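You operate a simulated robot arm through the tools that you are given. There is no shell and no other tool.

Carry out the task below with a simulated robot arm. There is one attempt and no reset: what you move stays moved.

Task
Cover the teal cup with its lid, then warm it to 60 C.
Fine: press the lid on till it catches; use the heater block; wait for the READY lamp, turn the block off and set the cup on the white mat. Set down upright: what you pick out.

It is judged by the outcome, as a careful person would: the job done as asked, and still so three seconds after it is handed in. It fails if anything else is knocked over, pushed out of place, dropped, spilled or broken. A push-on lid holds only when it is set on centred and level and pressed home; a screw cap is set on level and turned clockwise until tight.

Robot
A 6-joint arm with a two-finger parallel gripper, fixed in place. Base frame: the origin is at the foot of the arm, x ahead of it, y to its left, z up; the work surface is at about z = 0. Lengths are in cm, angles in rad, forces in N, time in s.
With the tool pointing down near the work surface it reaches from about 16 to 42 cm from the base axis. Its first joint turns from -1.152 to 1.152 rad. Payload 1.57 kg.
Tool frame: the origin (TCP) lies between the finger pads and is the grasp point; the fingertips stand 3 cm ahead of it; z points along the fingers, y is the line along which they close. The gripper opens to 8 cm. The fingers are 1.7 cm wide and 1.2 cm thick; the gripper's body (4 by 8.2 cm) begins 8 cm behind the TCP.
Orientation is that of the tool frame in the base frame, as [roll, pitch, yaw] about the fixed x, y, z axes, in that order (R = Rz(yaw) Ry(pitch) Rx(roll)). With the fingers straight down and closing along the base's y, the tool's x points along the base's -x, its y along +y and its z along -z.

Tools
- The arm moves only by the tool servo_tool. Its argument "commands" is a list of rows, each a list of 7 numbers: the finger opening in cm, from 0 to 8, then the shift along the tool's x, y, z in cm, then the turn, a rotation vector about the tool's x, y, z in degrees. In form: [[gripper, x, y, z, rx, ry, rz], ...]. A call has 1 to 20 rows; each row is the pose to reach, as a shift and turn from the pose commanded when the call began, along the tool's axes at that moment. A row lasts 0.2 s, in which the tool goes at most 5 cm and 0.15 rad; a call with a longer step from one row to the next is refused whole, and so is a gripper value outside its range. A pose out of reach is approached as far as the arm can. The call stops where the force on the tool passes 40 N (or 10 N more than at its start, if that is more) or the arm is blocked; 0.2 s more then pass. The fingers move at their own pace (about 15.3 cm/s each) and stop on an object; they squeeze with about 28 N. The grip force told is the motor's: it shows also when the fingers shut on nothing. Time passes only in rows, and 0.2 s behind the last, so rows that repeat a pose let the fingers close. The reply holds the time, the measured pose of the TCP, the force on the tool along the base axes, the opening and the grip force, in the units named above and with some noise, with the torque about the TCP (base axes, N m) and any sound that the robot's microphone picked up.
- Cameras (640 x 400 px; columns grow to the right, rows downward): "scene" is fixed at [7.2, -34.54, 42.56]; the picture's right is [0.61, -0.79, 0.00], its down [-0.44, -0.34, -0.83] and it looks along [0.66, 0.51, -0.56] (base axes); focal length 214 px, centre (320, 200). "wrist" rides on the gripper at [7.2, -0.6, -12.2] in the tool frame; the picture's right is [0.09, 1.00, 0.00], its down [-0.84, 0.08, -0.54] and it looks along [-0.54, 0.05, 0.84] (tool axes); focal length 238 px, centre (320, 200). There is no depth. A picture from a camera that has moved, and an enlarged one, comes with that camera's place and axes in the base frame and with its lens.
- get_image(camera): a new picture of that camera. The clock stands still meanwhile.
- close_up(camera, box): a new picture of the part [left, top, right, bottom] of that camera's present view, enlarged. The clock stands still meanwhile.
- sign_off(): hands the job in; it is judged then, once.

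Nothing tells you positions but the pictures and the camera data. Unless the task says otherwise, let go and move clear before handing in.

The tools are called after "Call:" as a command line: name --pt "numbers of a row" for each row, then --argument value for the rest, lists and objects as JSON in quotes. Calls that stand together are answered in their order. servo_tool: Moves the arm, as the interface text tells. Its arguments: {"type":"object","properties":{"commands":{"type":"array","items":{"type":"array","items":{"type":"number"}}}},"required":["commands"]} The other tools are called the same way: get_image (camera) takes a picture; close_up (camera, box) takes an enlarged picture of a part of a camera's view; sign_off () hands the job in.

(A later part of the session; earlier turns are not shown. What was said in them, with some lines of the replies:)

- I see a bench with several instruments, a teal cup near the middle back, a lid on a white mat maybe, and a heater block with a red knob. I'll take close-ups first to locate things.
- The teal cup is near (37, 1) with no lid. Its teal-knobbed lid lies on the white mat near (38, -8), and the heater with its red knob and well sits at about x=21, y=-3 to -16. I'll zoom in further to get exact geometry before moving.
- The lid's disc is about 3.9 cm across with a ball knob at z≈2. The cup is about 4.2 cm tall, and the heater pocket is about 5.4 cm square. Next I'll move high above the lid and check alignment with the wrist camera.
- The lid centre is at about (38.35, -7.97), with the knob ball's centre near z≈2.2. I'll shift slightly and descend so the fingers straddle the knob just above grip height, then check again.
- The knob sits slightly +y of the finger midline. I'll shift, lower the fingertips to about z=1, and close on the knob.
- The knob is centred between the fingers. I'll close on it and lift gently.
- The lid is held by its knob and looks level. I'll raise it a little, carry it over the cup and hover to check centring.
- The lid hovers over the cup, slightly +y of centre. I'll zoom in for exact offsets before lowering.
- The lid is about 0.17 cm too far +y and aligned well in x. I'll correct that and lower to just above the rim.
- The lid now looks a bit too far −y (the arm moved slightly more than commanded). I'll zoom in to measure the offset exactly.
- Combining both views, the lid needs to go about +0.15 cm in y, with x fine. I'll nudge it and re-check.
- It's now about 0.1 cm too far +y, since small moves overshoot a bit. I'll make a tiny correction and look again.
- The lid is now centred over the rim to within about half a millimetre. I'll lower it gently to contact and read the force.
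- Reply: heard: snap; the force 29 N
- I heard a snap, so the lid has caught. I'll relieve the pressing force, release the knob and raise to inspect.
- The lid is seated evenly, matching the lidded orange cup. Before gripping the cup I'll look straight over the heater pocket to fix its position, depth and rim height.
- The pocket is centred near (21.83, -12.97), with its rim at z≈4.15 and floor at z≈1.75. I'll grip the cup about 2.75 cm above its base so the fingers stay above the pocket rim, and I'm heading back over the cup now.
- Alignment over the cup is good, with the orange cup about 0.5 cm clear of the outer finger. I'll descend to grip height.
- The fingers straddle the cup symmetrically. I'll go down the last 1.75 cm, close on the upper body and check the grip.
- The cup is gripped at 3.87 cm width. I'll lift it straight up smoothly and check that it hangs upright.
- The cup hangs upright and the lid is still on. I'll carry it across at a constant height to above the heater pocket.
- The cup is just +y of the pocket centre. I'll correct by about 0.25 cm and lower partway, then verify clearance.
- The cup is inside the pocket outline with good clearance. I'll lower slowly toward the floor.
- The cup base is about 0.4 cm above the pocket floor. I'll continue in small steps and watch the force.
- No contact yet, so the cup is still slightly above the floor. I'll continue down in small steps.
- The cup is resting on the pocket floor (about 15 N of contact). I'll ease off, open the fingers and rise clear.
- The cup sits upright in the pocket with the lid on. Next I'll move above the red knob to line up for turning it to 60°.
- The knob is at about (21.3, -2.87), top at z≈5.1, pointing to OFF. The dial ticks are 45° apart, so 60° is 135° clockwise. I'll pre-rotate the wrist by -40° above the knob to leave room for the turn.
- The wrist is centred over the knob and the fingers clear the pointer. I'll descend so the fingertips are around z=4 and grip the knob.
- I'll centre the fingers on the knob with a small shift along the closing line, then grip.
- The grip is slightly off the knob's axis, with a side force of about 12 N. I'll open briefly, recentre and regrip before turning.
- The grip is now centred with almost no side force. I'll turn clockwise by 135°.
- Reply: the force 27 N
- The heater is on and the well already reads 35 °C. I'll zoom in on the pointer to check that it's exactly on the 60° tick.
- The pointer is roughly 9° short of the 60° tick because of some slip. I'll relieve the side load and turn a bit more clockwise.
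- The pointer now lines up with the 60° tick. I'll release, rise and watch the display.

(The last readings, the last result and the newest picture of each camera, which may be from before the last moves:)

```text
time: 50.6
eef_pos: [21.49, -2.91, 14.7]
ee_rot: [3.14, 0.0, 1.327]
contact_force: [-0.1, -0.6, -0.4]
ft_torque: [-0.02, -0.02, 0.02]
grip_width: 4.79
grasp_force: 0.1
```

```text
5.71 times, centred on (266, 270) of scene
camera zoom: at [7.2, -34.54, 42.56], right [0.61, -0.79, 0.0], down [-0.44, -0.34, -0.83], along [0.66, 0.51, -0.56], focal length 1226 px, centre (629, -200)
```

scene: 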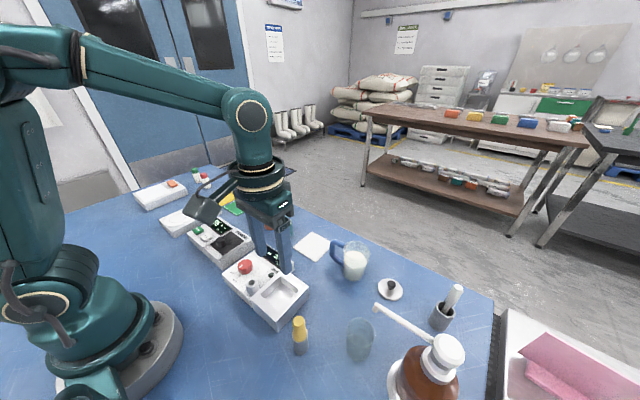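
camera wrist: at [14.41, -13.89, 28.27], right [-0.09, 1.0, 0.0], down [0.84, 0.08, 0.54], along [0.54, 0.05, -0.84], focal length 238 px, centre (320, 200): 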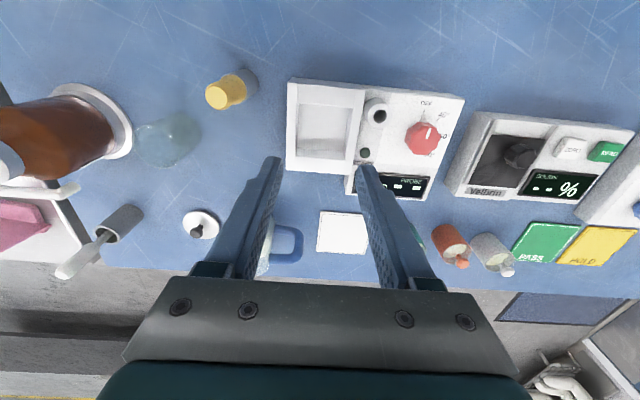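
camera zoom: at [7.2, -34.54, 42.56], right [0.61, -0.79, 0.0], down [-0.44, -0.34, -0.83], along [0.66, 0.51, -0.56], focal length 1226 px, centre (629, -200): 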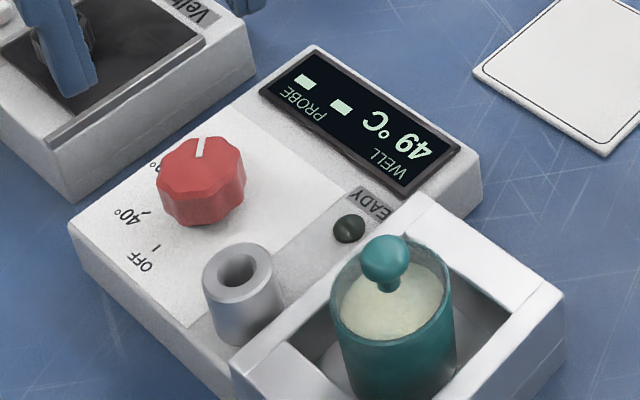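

The dial is on 60 and the well reads 49 °C and rising. I'll wait here for the READY lamp.

Call:
servo_tool --pt "4.8 0 0 0 0 0 0" --pt "4.8 0 0 0 0 0 0" --pt "4.8 0 0 0 0 0 0" --pt "4.8 0 0 0 0 0 0" --pt "4.8 0 0 0 0 0 0" --pt "4.8 0 0 0 0 0 0" --pt "4.8 0 0 0 0 0 0" --pt "4.8 0 0 0 0 0 0" --pt "4.8 0 0 0 0 0 0" --pt "4.8 0 0 0 0 0 0" --pt "4.8 0 0 0 0 0 0" --pt "4.8 0 0 0 0 0 0" --pt "4.8 0 0 0 0 0 0" --pt "4.8 0 0 0 0 0 0" --pt "4.8 0 0 0 0 0 0"

Call:
close_up --camera "scene" --box '[210, 235, 322, 305]'

```text
time: 53.8
eef_pos: [21.45, -2.97, 14.68]
ee_rot: [3.139, -0.001, 1.326]
contact_force: [-0.3, -0.6, 0.9]
ft_torque: [0.0, 0.0, -0.04]
grip_width: 4.81
grasp_force: 0.0
```

```text
5.71 times, centred on (266, 270) of scene
camera zoom: at [7.2, -34.54, 42.56], right [0.61, -0.79, 0.0], down [-0.44, -0.34, -0.83], along [0.66, 0.51, -0.56], focal length 1226 px, centre (629, -200)
```

zoom: 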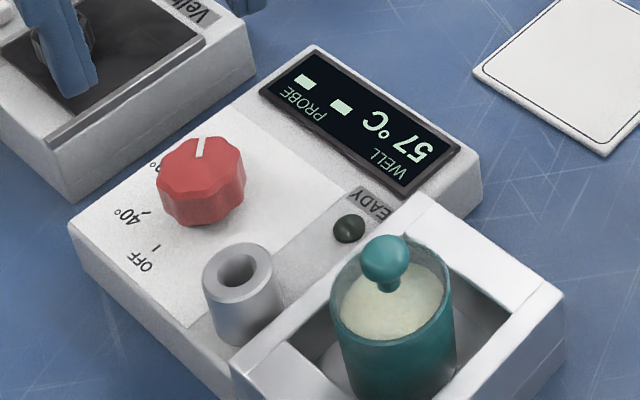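

The well reads 57 °C and the READY lamp is still dark. I'll keep waiting.

Call:
servo_tool --pt "4.8 0 0 0 0 0 0" --pt "4.8 0 0 0 0 0 0" --pt "4.8 0 0 0 0 0 0" --pt "4.8 0 0 0 0 0 0" --pt "4.8 0 0 0 0 0 0" --pt "4.8 0 0 0 0 0 0" --pt "4.8 0 0 0 0 0 0" --pt "4.8 0 0 0 0 0 0" --pt "4.8 0 0 0 0 0 0" --pt "4.8 0 0 0 0 0 0" --pt "4.8 0 0 0 0 0 0" --pt "4.8 0 0 0 0 0 0" --pt "4.8 0 0 0 0 0 0" --pt "4.8 0 0 0 0 0 0" --pt "4.8 0 0 0 0 0 0"

Call:
close_up --camera "scene" --box '[210, 235, 322, 305]'

```text
time: 57.0
eef_pos: [21.55, -2.86, 14.74]
ee_rot: [3.14, -0.001, 1.327]
contact_force: [-0.3, -1.0, 0.0]
ft_torque: [0.01, -0.01, -0.02]
grip_width: 4.8
grasp_force: 0.0
```

```text
5.71 times, centred on (266, 270) of scene
camera zoom: at [7.2, -34.54, 42.56], right [0.61, -0.79, 0.0], down [-0.44, -0.34, -0.83], along [0.66, 0.51, -0.56], focal length 1226 px, centre (629, -200)
```

zoom: 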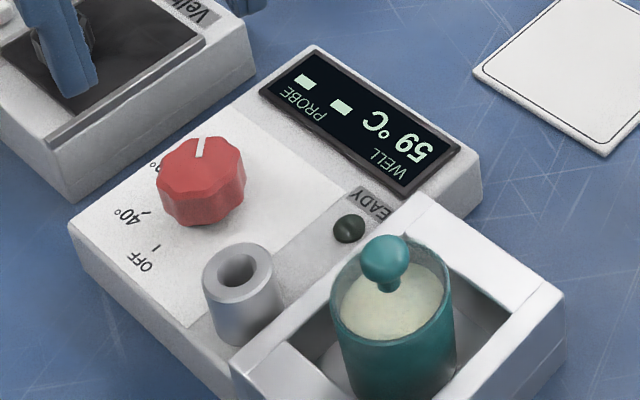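

The well is at 59 °C and the lamp is still off. I'll wait some more.

Call:
servo_tool --pt "4.8 0 0 0 0 0 0" --pt "4.8 0 0 0 0 0 0" --pt "4.8 0 0 0 0 0 0" --pt "4.8 0 0 0 0 0 0" --pt "4.8 0 0 0 0 0 0" --pt "4.8 0 0 0 0 0 0" --pt "4.8 0 0 0 0 0 0" --pt "4.8 0 0 0 0 0 0" --pt "4.8 0 0 0 0 0 0" --pt "4.8 0 0 0 0 0 0" --pt "4.8 0 0 0 0 0 0" --pt "4.8 0 0 0 0 0 0" --pt "4.8 0 0 0 0 0 0" --pt "4.8 0 0 0 0 0 0" --pt "4.8 0 0 0 0 0 0"

Call:
close_up --camera "scene" --box '[210, 235, 322, 305]'

```text
time: 60.2
eef_pos: [21.57, -2.92, 14.77]
ee_rot: [3.14, 0.0, 1.326]
contact_force: [-0.4, 0.1, -1.2]
ft_torque: [-0.01, -0.02, 0.01]
grip_width: 4.78
grasp_force: 0.0
```

```text
5.71 times, centred on (266, 270) of scene
camera zoom: at [7.2, -34.54, 42.56], right [0.61, -0.79, 0.0], down [-0.44, -0.34, -0.83], along [0.66, 0.51, -0.56], focal length 1226 px, centre (629, -200)
```

zoom: 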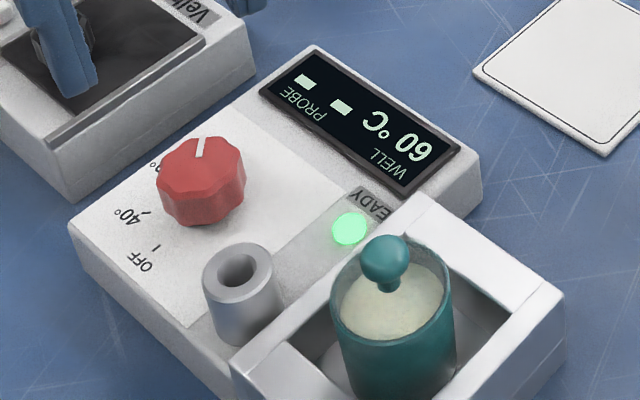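

READY is lit and the well is at 60 °C. I'll go back down to the knob to turn the block off, checking alignment on the way.

Call:
servo_tool --pt "4.8 0.03 -0.06 1.5 0 0 0" --pt "4.8 0.03 -0.06 3 0 0 0" --pt "4.8 0.03 -0.06 4.5 0 0 0" --pt "4.8 0.03 -0.06 6 0 0 0" --pt "4.8 0.03 -0.06 7 0 0 0" --pt "4.8 0.03 -0.06 7.5 0 0 0" --pt "4.8 0.03 -0.06 7.5 0 0 0"

Call:
close_up --camera "wrist" --box '[240, 100, 400, 200]'

Call:
close_up --camera "scene" --box '[200, 230, 312, 300]'

```text
time: 61.8
eef_pos: [21.51, -2.89, 7.16]
ee_rot: [3.139, 0.001, 1.327]
contact_force: [0.2, 0.2, -0.1]
ft_torque: [-0.01, -0.02, 0.02]
grip_width: 4.81
grasp_force: 0.0
```

```text
4.00 times, centred on (320, 150) of wrist
camera zoom: at [22.59, 4.24, 19.29], right [0.99, -0.15, 0.0], down [-0.13, -0.83, 0.54], along [-0.08, -0.54, -0.84], focal length 953 px, centre (320, 400)
```

zoom: 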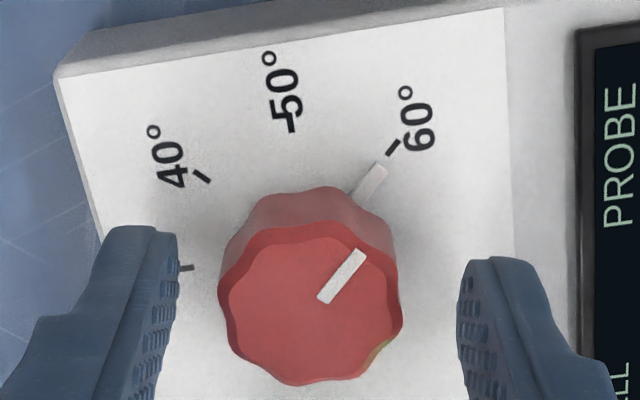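

```text
5.71 times, centred on (256, 265) of scene
camera zoom: at [7.2, -34.54, 42.56], right [0.61, -0.79, 0.0], down [-0.44, -0.34, -0.83], along [0.66, 0.51, -0.56], focal length 1226 px, centre (686, -171)
```

zoom: 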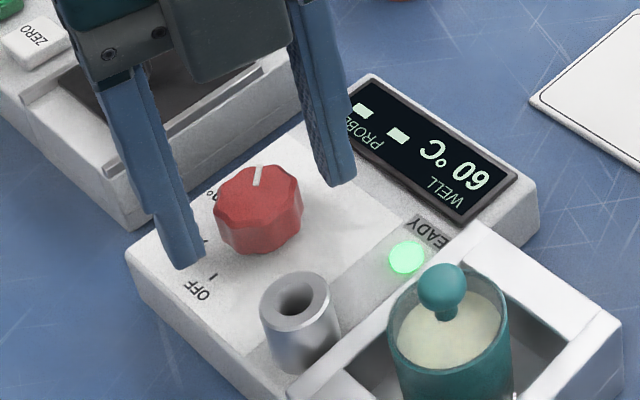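

Call:
servo_tool --pt "4.8 0 -0.1 0 0 0 0" --pt "4.2 0 -0.1 0 0 0 0" --pt "3.4 0 -0.1 0 0 0 0" --pt "2.5 0 -0.1 0 0 0 0" --pt "2.5 0 -0.1 0 0 0 0" --pt "2.5 0 -0.1 0 0 0 0"

```text
time: 63.2
eef_pos: [21.43, -3.01, 7.12]
ee_rot: [3.14, -0.001, 1.326]
contact_force: [1.7, -0.7, -3.6]
ft_torque: [-0.03, 0.02, -0.03]
grip_width: 2.95
grasp_force: 39.1
```

The grip is centred with low force. I'll turn counter-clockwise by 135° back to OFF.

Call:
servo_tool --pt "2.5 0 0 0 0 0 -7.5" --pt "2.5 0 0 0 0 0 -15" --pt "2.5 0 0 0 0 0 -22.5" --pt "2.5 0 0 0 0 0 -30" --pt "2.5 0 0 0 0 0 -37.5" --pt "2.5 0 0 0 0 0 -45" --pt "2.5 0 0 0 0 0 -52.5" --pt "2.5 0 0 0 0 0 -60" --pt "2.5 0 0 0 0 0 -67.5" --pt "2.5 0 0 0 0 0 -75" --pt "2.5 0 0 0 0 0 -82.5" --pt "2.5 0 0 0 0 0 -90" --pt "2.5 0 0 0 0 0 -97.5" --pt "2.5 0 0 0 0 0 -105" --pt "2.5 0 0 0 0 0 -112.5" --pt "2.5 0 0 0 0 0 -120" --pt "2.5 0 0 0 0 0 -127.5" --pt "2.5 0 0 0 0 0 -135" --pt "2.5 0 0 0 0 0 -135"

Call:
close_up --camera "wrist" --box '[240, 90, 400, 190]'

Call:
close_up --camera "scene" --box '[200, 230, 312, 300]'

```text
time: 67.2
eef_pos: [21.34, -2.85, 7.07]
ee_rot: [-3.141, 0.001, -2.6]
contact_force: [5.2, 25.6, 21.1]
ft_torque: [0.86, -0.22, 0.06]
grip_width: 2.95
grasp_force: 38.8
```

```text
4.00 times, centred on (320, 140) of wrist
camera zoom: at [15.47, -7.19, 19.26], right [-0.59, 0.81, 0.0], down [0.68, 0.5, 0.54], along [0.44, 0.32, -0.84], focal length 953 px, centre (320, 440)
```

zoom: 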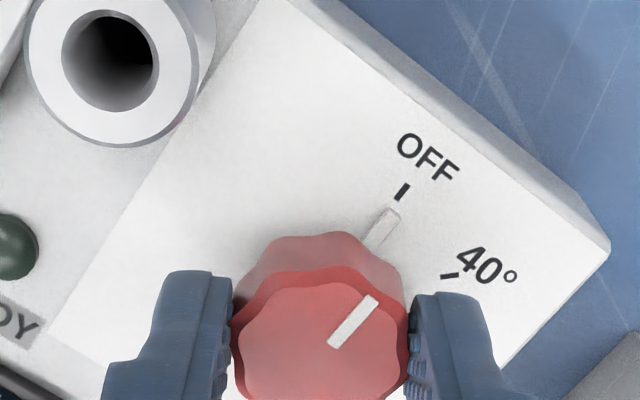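

```text
5.71 times, centred on (256, 265) of scene
camera zoom: at [7.19, -34.54, 42.56], right [0.61, -0.79, 0.0], down [-0.44, -0.34, -0.83], along [0.66, 0.51, -0.56], focal length 1226 px, centre (686, -171)
```

zoom: 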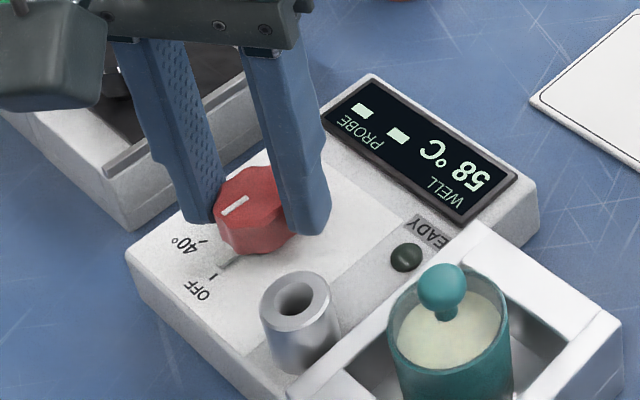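

READY has gone out and the well is cooling. The pointer looks a few degrees short of the OFF tick, so I'll relieve the side load and turn a little further.

Call:
servo_tool --pt "2.5 -0.05 0.05 -0.05 0 0 -3" --pt "2.5 -0.1 0.1 -0.1 0 0 -6" --pt "2.5 -0.1 0.1 -0.1 0 0 -9" --pt "2.5 -0.1 0.1 -0.1 0 0 -9"

Call:
close_up --camera "wrist" --box '[280, 100, 376, 160]'

Call:
close_up --camera "scene" --box '[200, 230, 312, 300]'

```text
time: 68.3
eef_pos: [21.39, -3.02, 7.22]
ee_rot: [-3.138, -0.005, -2.442]
contact_force: [1.6, -2.9, 1.1]
ft_torque: [0.11, 0.28, -0.16]
grip_width: 2.95
grasp_force: 39.4
stopped in row 4: the force on the tool passed its limit at 45 N (the readings are from after the stop); the commanded pose is now the measured one
```

```text
6.67 times, centred on (328, 130) of wrist
camera zoom: at [16.22, -8.05, 19.4], right [-0.71, 0.7, 0.0], down [0.59, 0.6, 0.54], along [0.38, 0.38, -0.84], focal length 1589 px, centre (267, 667)
```

zoom: 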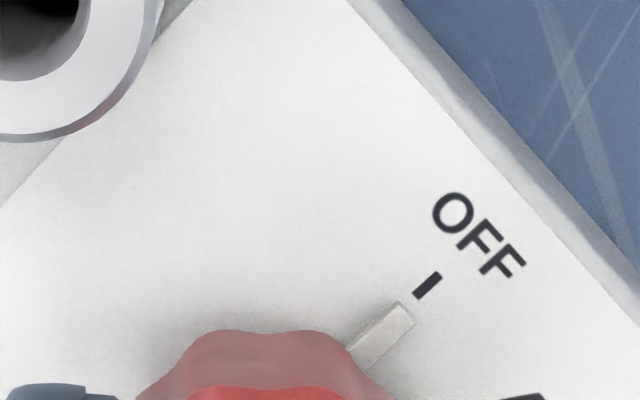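

```text
5.71 times, centred on (256, 265) of scene
camera zoom: at [7.2, -34.54, 42.56], right [0.61, -0.79, 0.0], down [-0.44, -0.34, -0.83], along [0.66, 0.51, -0.56], focal length 1226 px, centre (686, -171)
```

zoom: 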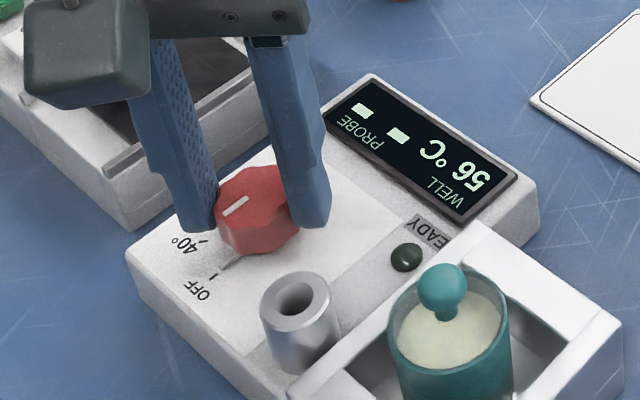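

The knob is at its stop on OFF. I'll release, rise and rotate the wrist back to its normal orientation.

Call:
servo_tool --pt "3.4 0 0 0 0 0 0" --pt "4.6 0 0 0 0 0 0" --pt "4.8 0 0 0 0 0 0" --pt "4.8 0 0 -1.5 0 0 0" --pt "4.8 0 0 -3.5 0 0 0" --pt "4.8 0 0 -5.5 0 0 8" --pt "4.8 0 0 -7.5 0 0 16" --pt "4.8 0 0 -8 0 0 24" --pt "4.8 0 0 -8 0 0 32" --pt "4.8 0 0 -8 0 0 40" --pt "4.8 0 0 -8 0 0 40"

Call:
close_up --camera "wrist" --box '[200, 60, 400, 185]'

Call:
close_up --camera "scene" --box '[210, 235, 322, 305]'

```text
time: 70.7
eef_pos: [21.32, -3.0, 15.17]
ee_rot: [-3.135, -0.003, 3.142]
contact_force: [0.2, -0.3, 0.6]
ft_torque: [-0.01, 0.0, 0.03]
grip_width: 4.83
grasp_force: 0.1
```

```text
3.20 times, centred on (300, 122) of wrist
camera zoom: at [14.11, -3.54, 27.34], right [-0.09, 1.0, -0.01], down [0.84, 0.08, 0.54], along [0.54, 0.05, -0.84], focal length 763 px, centre (384, 448)
```

zoom: 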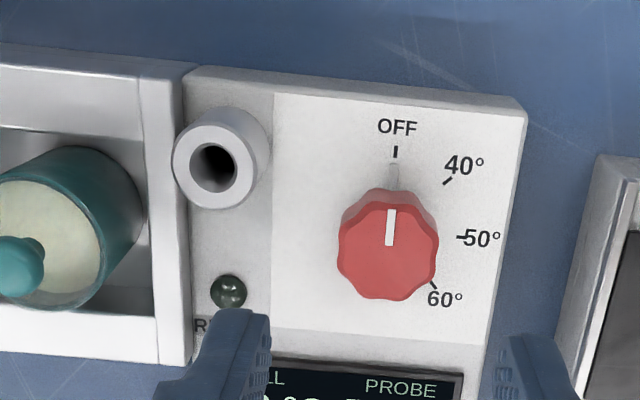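

```text
5.71 times, centred on (266, 270) of scene
camera zoom: at [7.2, -34.54, 42.56], right [0.61, -0.79, 0.0], down [-0.44, -0.34, -0.83], along [0.66, 0.51, -0.56], focal length 1226 px, centre (629, -200)
```

zoom: 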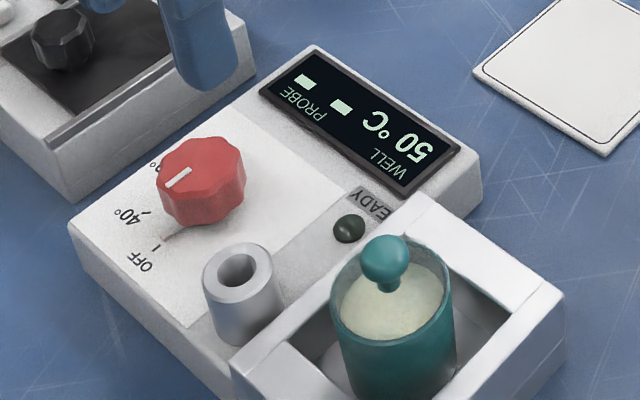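

The knob is confirmed at OFF. I'll move back over the cup to take it out.

Call:
servo_tool --pt "5 -0.1 -1.3 0 -0.1 0 0" --pt "5 -0.2 -2.6 0 -0.2 0 0" --pt "5 -0.3 -3.9 0 -0.3 0 0" --pt "5 -0.4 -5.2 0 -0.38 0 0" --pt "5 -0.5 -6.5 0 -0.38 0 0" --pt "5 -0.55 -7.8 0 -0.38 0 0" --pt "5 -0.62 -9.1 0 -0.38 0 0" --pt "5 -0.62 -9.8 0 -0.38 0 0" --pt "5 -0.62 -9.8 2 -0.38 0 0" --pt "5 -0.62 -9.8 4 -0.38 0 0" --pt "5 -0.62 -9.8 4 -0.38 0 0"

Call:
close_up --camera "wrist" --box '[240, 80, 400, 180]'

Call:
close_up --camera "scene" --box '[220, 230, 324, 295]'

```text
time: 73.1
eef_pos: [21.95, -12.88, 11.35]
ee_rot: [3.141, -0.005, -3.139]
contact_force: [0.1, 0.9, -0.6]
ft_torque: [-0.06, 0.01, -0.01]
grip_width: 4.99
grasp_force: 0.1
```

```text
4.00 times, centred on (320, 130) of wrist
camera zoom: at [14.68, -13.47, 23.49], right [-0.1, 1.0, 0.0], down [0.84, 0.08, 0.54], along [0.54, 0.05, -0.84], focal length 953 px, centre (320, 480)
```

zoom: 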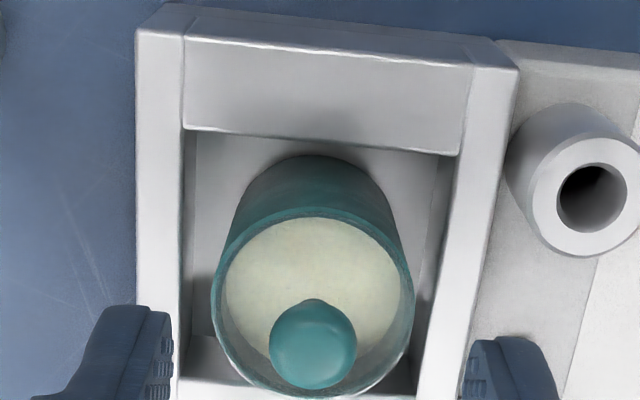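

```text
6.15 times, centred on (272, 262) of scene
camera zoom: at [7.2, -34.54, 42.56], right [0.61, -0.79, 0.0], down [-0.44, -0.34, -0.83], along [0.66, 0.51, -0.56], focal length 1320 px, centre (615, -185)
```

zoom: 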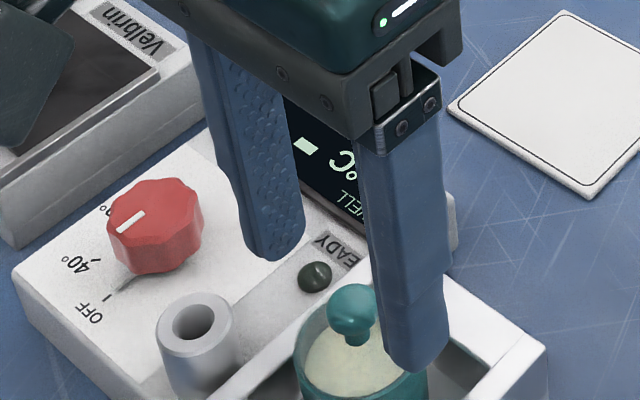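

The cup is well framed between the fingers. A 0.1 cm y correction, then I'll descend to grip just above the pocket rim.

Call:
servo_tool --pt "5 0 -0.09 1 0 -0.15 0" --pt "5 0 -0.09 2 0 -0.35 0" --pt "5 0 -0.09 2.8 0 -0.35 0" --pt "5 0 -0.09 3.4 0 -0.35 0" --pt "5 0 -0.09 3.7 0 -0.35 0" --pt "5 0 -0.09 3.7 0 -0.35 0"

Call:
close_up --camera "wrist" --box '[240, 90, 400, 190]'

Call:
close_up --camera "scene" --box '[240, 240, 320, 290]'

```text
time: 74.5
eef_pos: [21.92, -12.79, 7.66]
ee_rot: [3.141, 0.003, -3.138]
contact_force: [-0.4, -0.5, -0.3]
ft_torque: [0.04, 0.01, -0.04]
grip_width: 4.99
grasp_force: 0.1
```

```text
4.00 times, centred on (320, 140) of wrist
camera zoom: at [14.63, -13.51, 19.75], right [-0.1, 1.0, 0.0], down [0.83, 0.08, 0.54], along [0.54, 0.05, -0.84], focal length 953 px, centre (320, 440)
```

zoom: 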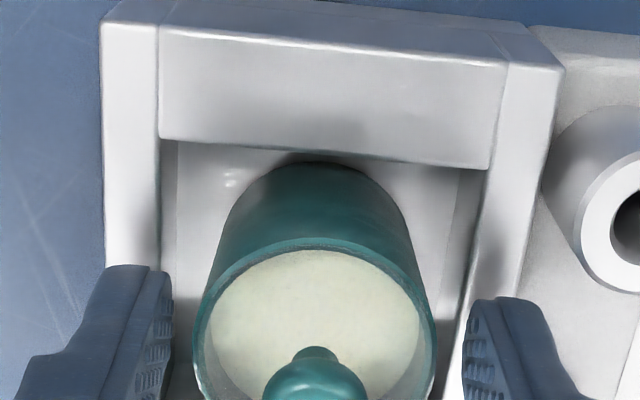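

```text
8.00 times, centred on (280, 265) of scene
camera zoom: at [7.2, -34.54, 42.56], right [0.61, -0.79, 0.0], down [-0.44, -0.34, -0.83], along [0.66, 0.51, -0.56], focal length 1716 px, centre (640, -320)
```

zoom: 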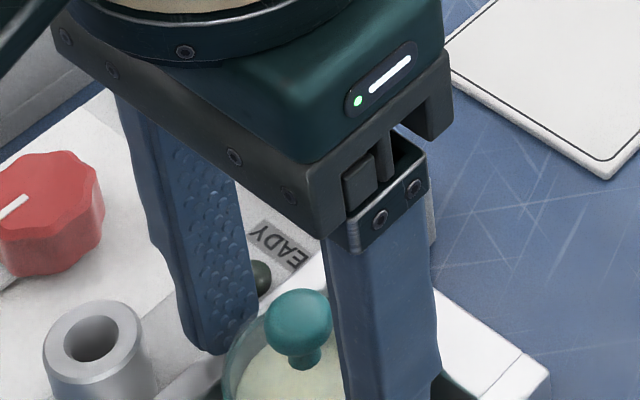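

Centred. I'll close the grip and lift straight up out of the pocket.

Call:
servo_tool --pt "4.4 0 0 0 0 0 0" --pt "3.2 0 0 0 0 0 0" --pt "3.2 0 0 0 0 0 0" --pt "3.2 0 0 0 0 0 0" --pt "3.2 0 0 -0.3 0 0 0" --pt "3.2 0 0 -1 0 0 0" --pt "3.2 0 0 -2 0 0 0" --pt "3.2 0 0 -3.2 0 0 0" --pt "3.2 0 0 -4.5 0 0 0" --pt "3.2 0 0 -5.8 0 0 0" --pt "3.2 0 0 -6.5 0 0 0" --pt "3.2 0 0 -6.5 0 0 0"

Call:
close_up --camera "wrist" --box '[240, 90, 400, 190]'

Call:
close_up --camera "scene" --box '[210, 210, 322, 280]'

```text
time: 77.1
eef_pos: [21.93, -12.86, 13.98]
ee_rot: [3.141, 0.002, -3.138]
contact_force: [0.4, 0.0, -1.6]
ft_torque: [-0.01, 0.01, 0.0]
grip_width: 3.9
grasp_force: 27.8
```

```text
4.00 times, centred on (320, 140) of wrist
camera zoom: at [14.7, -13.55, 26.11], right [-0.1, 1.0, 0.0], down [0.83, 0.08, 0.55], along [0.54, 0.05, -0.84], focal length 953 px, centre (320, 440)
```

zoom: 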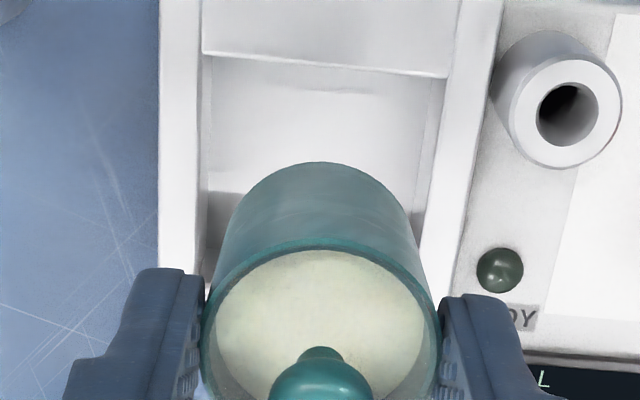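

```text
5.71 times, centred on (266, 245) of scene
camera zoom: at [7.2, -34.54, 42.56], right [0.61, -0.79, 0.0], down [-0.44, -0.34, -0.83], along [0.66, 0.51, -0.56], focal length 1226 px, centre (629, -57)
```

zoom: 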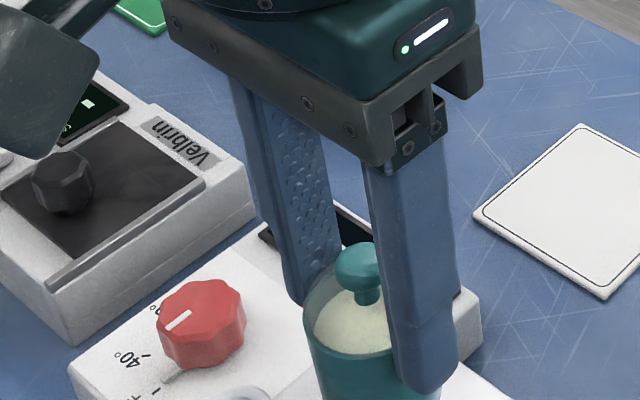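

The cup came out cleanly, upright and lidded. I'll carry it at height to above the white mat centre, about (38.3, -7.95).

Call:
servo_tool --pt "3.2 -0.5 0.15 0 0 0 0" --pt "3.2 -1.5 0.46 0 0 0 0" --pt "3.2 -3 0.92 0 0 0 0" --pt "3.2 -4.5 1.38 0 0 0 0" --pt "3.2 -6 1.84 0 0 0 0" --pt "3.2 -7.5 2.3 0 0 0 0" --pt "3.2 -9 2.76 0 0 0 0" --pt "3.2 -10.5 3.2 0 0 0 0" --pt "3.2 -12 3.66 0 0 0 0" --pt "3.2 -13.5 4.1 0 0 0 0" --pt "3.2 -15 4.6 0 0 0 0" --pt "3.2 -16 4.9 0 0 0 0" --pt "3.2 -16.35 5.0 0 0 0 0" --pt "3.2 -16.35 5.0 0 0 0 0"

Call:
close_up --camera "wrist" --box '[220, 70, 420, 195]'

Call:
close_up --camera "scene" --box '[260, 180, 372, 250]'

```text
time: 80.1
eef_pos: [38.3, -7.69, 13.97]
ee_rot: [3.141, 0.003, -3.139]
contact_force: [-0.4, -0.4, -1.7]
ft_torque: [0.01, -0.01, -0.03]
grip_width: 3.86
grasp_force: 28.7
```

```text
3.20 times, centred on (320, 132) of wrist
camera zoom: at [31.03, -8.47, 26.09], right [-0.1, 1.0, 0.0], down [0.83, 0.08, 0.54], along [0.54, 0.05, -0.84], focal length 763 px, centre (320, 416)
```

zoom: 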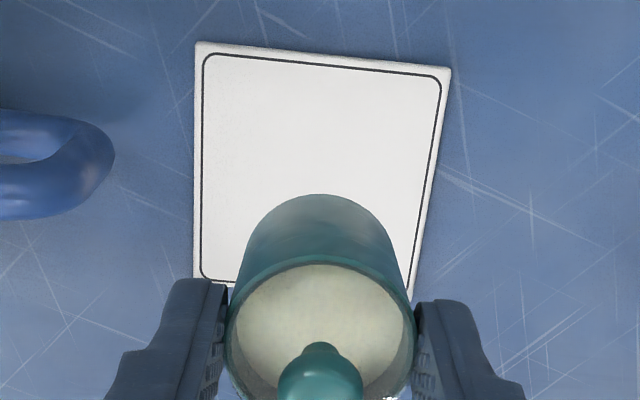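

```text
5.71 times, centred on (316, 215) of scene
camera zoom: at [7.2, -34.54, 42.56], right [0.61, -0.79, 0.0], down [-0.44, -0.34, -0.83], along [0.66, 0.51, -0.56], focal length 1226 px, centre (343, 114)
```

zoom: 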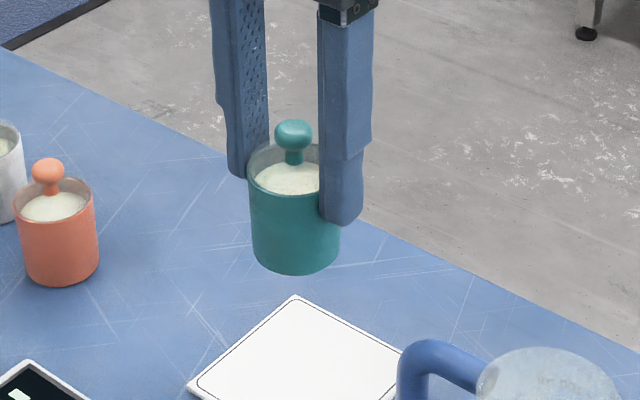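

The cup is right above the mat centre. I'll lower it, slowly near the end.

Call:
servo_tool --pt "3.2 0 0 0.7 0 0 0" --pt "3.2 0 0 1.8 0 0 0" --pt "3.2 0 0 3.0 0 0 0" --pt "3.2 0 0 4.2 0 0 0" --pt "3.2 0 0 5.4 0 0 0" --pt "3.2 0 0 6.3 0 0 0" --pt "3.2 0 0 6.9 0 0 0" --pt "3.2 0 0 7.2 0 0 0" --pt "3.2 0 0 7.2 0 0 0"

Call:
close_up --camera "wrist" --box '[220, 70, 420, 195]'

Call:
close_up --camera "scene" --box '[270, 200, 366, 260]'

```text
time: 82.1
eef_pos: [38.35, -8.01, 6.93]
ee_rot: [3.14, 0.004, -3.138]
contact_force: [0.5, 0.1, -0.8]
ft_torque: [-0.01, -0.02, 0.0]
grip_width: 3.86
grasp_force: 28.0
```

```text
3.20 times, centred on (320, 132) of wrist
camera zoom: at [31.06, -8.55, 19.1], right [-0.1, 1.0, 0.0], down [0.83, 0.08, 0.54], along [0.54, 0.05, -0.84], focal length 763 px, centre (320, 416)
```

zoom: 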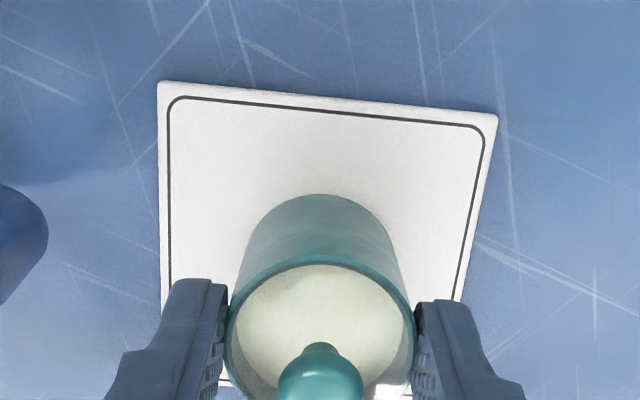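

```text
6.67 times, centred on (318, 230) of scene
camera zoom: at [7.2, -34.54, 42.56], right [0.61, -0.79, 0.0], down [-0.44, -0.34, -0.83], along [0.66, 0.51, -0.56], focal length 1430 px, centre (333, 0)
```

zoom: 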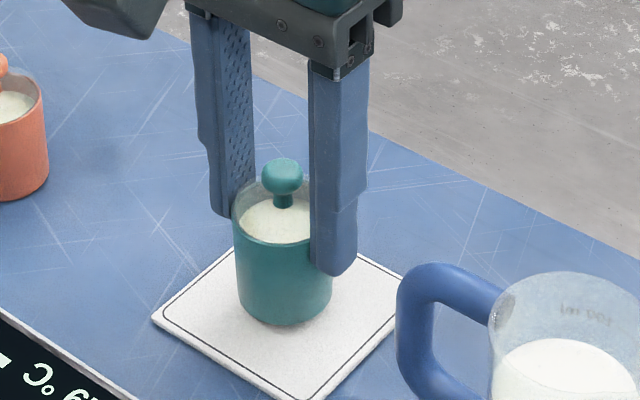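

The cup is nearly down, about 0.8 cm above the mat. I'll keep going in small steps until it touches.

Call:
servo_tool --pt "3.2 0 0 0.2 0 0 0" --pt "3.2 0 0 0.4 0 0 0" --pt "3.2 0 0 0.55 0 0 0" --pt "3.2 0 0 0.65 0 0 0" --pt "3.2 0 0 0.65 0 0 0"

```text
time: 83.3
eef_pos: [38.31, -7.76, 6.38]
ee_rot: [-3.14, 0.007, -3.139]
contact_force: [-2.2, 2.0, 19.6]
ft_torque: [0.01, 0.14, -0.01]
grip_width: 3.88
grasp_force: 27.9
```

It has touched down on the mat (about 20 N). I'll ease the load, open the fingers and rise clear.

Call:
servo_tool --pt "3.2 0 0 -0.1 0 0 0" --pt "3.2 0 0 -0.14 0 0 0" --pt "4.2 0 0 -0.14 0 0 0" --pt "5 0 0 -0.14 0 0 0" --pt "5 0 0 -0.14 0 0 0" --pt "5 0 0 -1 0 0 0" --pt "5 0 0 -2.5 0 0 0" --pt "5 0 0 -4.5 0 0 0" --pt "5 0 0 -6.5 0 0 0" --pt "5 0 0 -8.5 0 0 0" --pt "5 0 0 -10 0 0 0" --pt "5 0 0 -10 0 0 0"

Call:
close_up --camera "wrist" --box '[220, 60, 420, 185]'

Call:
close_up --camera "scene" --box '[270, 200, 366, 260]'

Call:
get_image --camera "scene"

```text
time: 85.9
eef_pos: [38.22, -7.76, 16.13]
ee_rot: [3.141, 0.004, -3.136]
contact_force: [-0.2, 0.7, 0.2]
ft_torque: [0.02, -0.01, 0.0]
grip_width: 5.01
grasp_force: 0.1
out of reach, approached as far as the arm can: row 11
```

```text
3.20 times, centred on (320, 122) of wrist
camera zoom: at [30.89, -8.49, 28.29], right [-0.1, 1.0, 0.0], down [0.83, 0.08, 0.54], along [0.54, 0.05, -0.84], focal length 763 px, centre (320, 448)
```

zoom: 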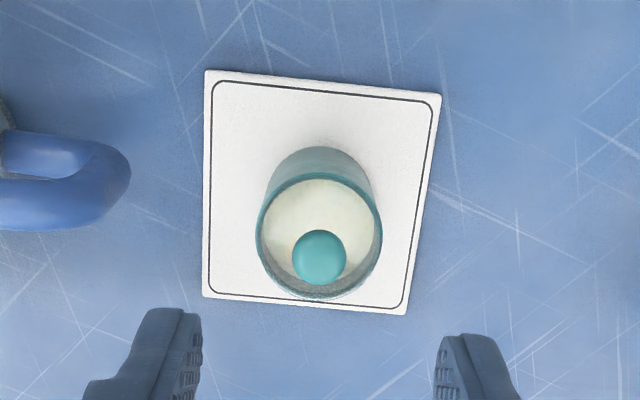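

```text
6.67 times, centred on (318, 230) of scene
camera zoom: at [7.2, -34.54, 42.56], right [0.61, -0.79, 0.0], down [-0.44, -0.34, -0.83], along [0.66, 0.51, -0.56], focal length 1430 px, centre (333, 0)
```

zoom: 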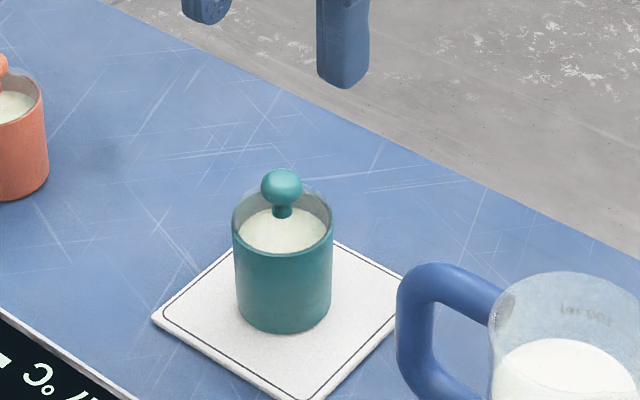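

```text
taken
```

scene: 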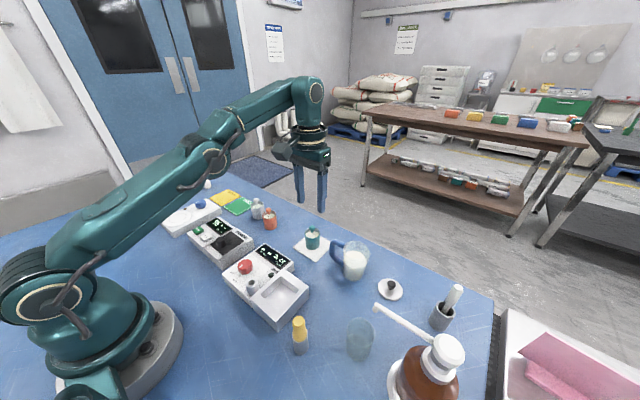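

The cup stands upright on the white mat with its lid on. I'll do a last check of the lid and the heater before handing in.

Call:
close_up --camera "scene" --box '[292, 220, 332, 245]'

Call:
close_up --camera "scene" --box '[210, 235, 322, 305]'

Call:
close_up --camera "scene" --box '[120, 160, 320, 285]'

```text
16.00 times, centred on (312, 232) of scene
camera zoom: at [7.2, -34.54, 42.56], right [0.61, -0.79, 0.0], down [-0.44, -0.34, -0.83], along [0.66, 0.51, -0.56], focal length 3432 px, centre (448, -320)
```

zoom: 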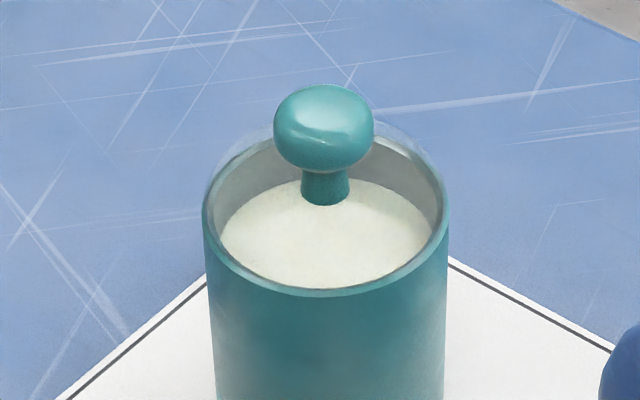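

```text
5.71 times, centred on (266, 270) of scene
camera zoom: at [7.2, -34.54, 42.56], right [0.61, -0.79, 0.0], down [-0.44, -0.34, -0.83], along [0.66, 0.51, -0.56], focal length 1226 px, centre (629, -200)
```

zoom: 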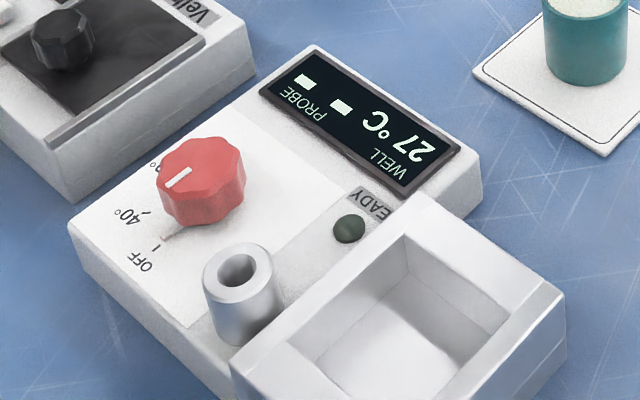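

```text
3.20 times, centred on (220, 222) of scene
camera zoom: at [7.2, -34.54, 42.56], right [0.61, -0.79, 0.0], down [-0.44, -0.34, -0.83], along [0.66, 0.51, -0.56], focal length 686 px, centre (640, 128)
```

zoom: 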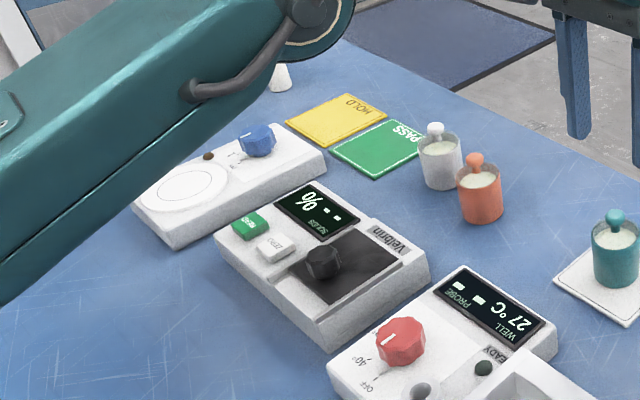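

The lid is level and snapped on, and the cup is upright on the white mat. The heater knob is at OFF, nothing else has been disturbed, and the gripper is clear. I'm handing the job in.

Call:
sign_off

```text
The job is handed in.
```

The teal cup is lidded, has been warmed in the heater block, and now stands upright on the white mat. I've handed the job in but haven't seen how it was judged.

- **Lid:** I set it centred on the cup and pressed until it snapped. It looked level and stayed on through every move.
- **Warming:** I set the cup in the block's well and turned the dial to 60. The READY lamp came on when the well read 60 °C. The display's probe reading stayed blank, so I couldn't check the temperature of the cup itself.
- **Block off:** I turned the knob back to its stop at OFF, and the READY lamp went out.
- **Set down:** I lifted the cup out as the well cooled, a few seconds after switching off, and put it down near the middle of the mat. The gripper is open and clear, and nothing else looked disturbed in the last pictures.
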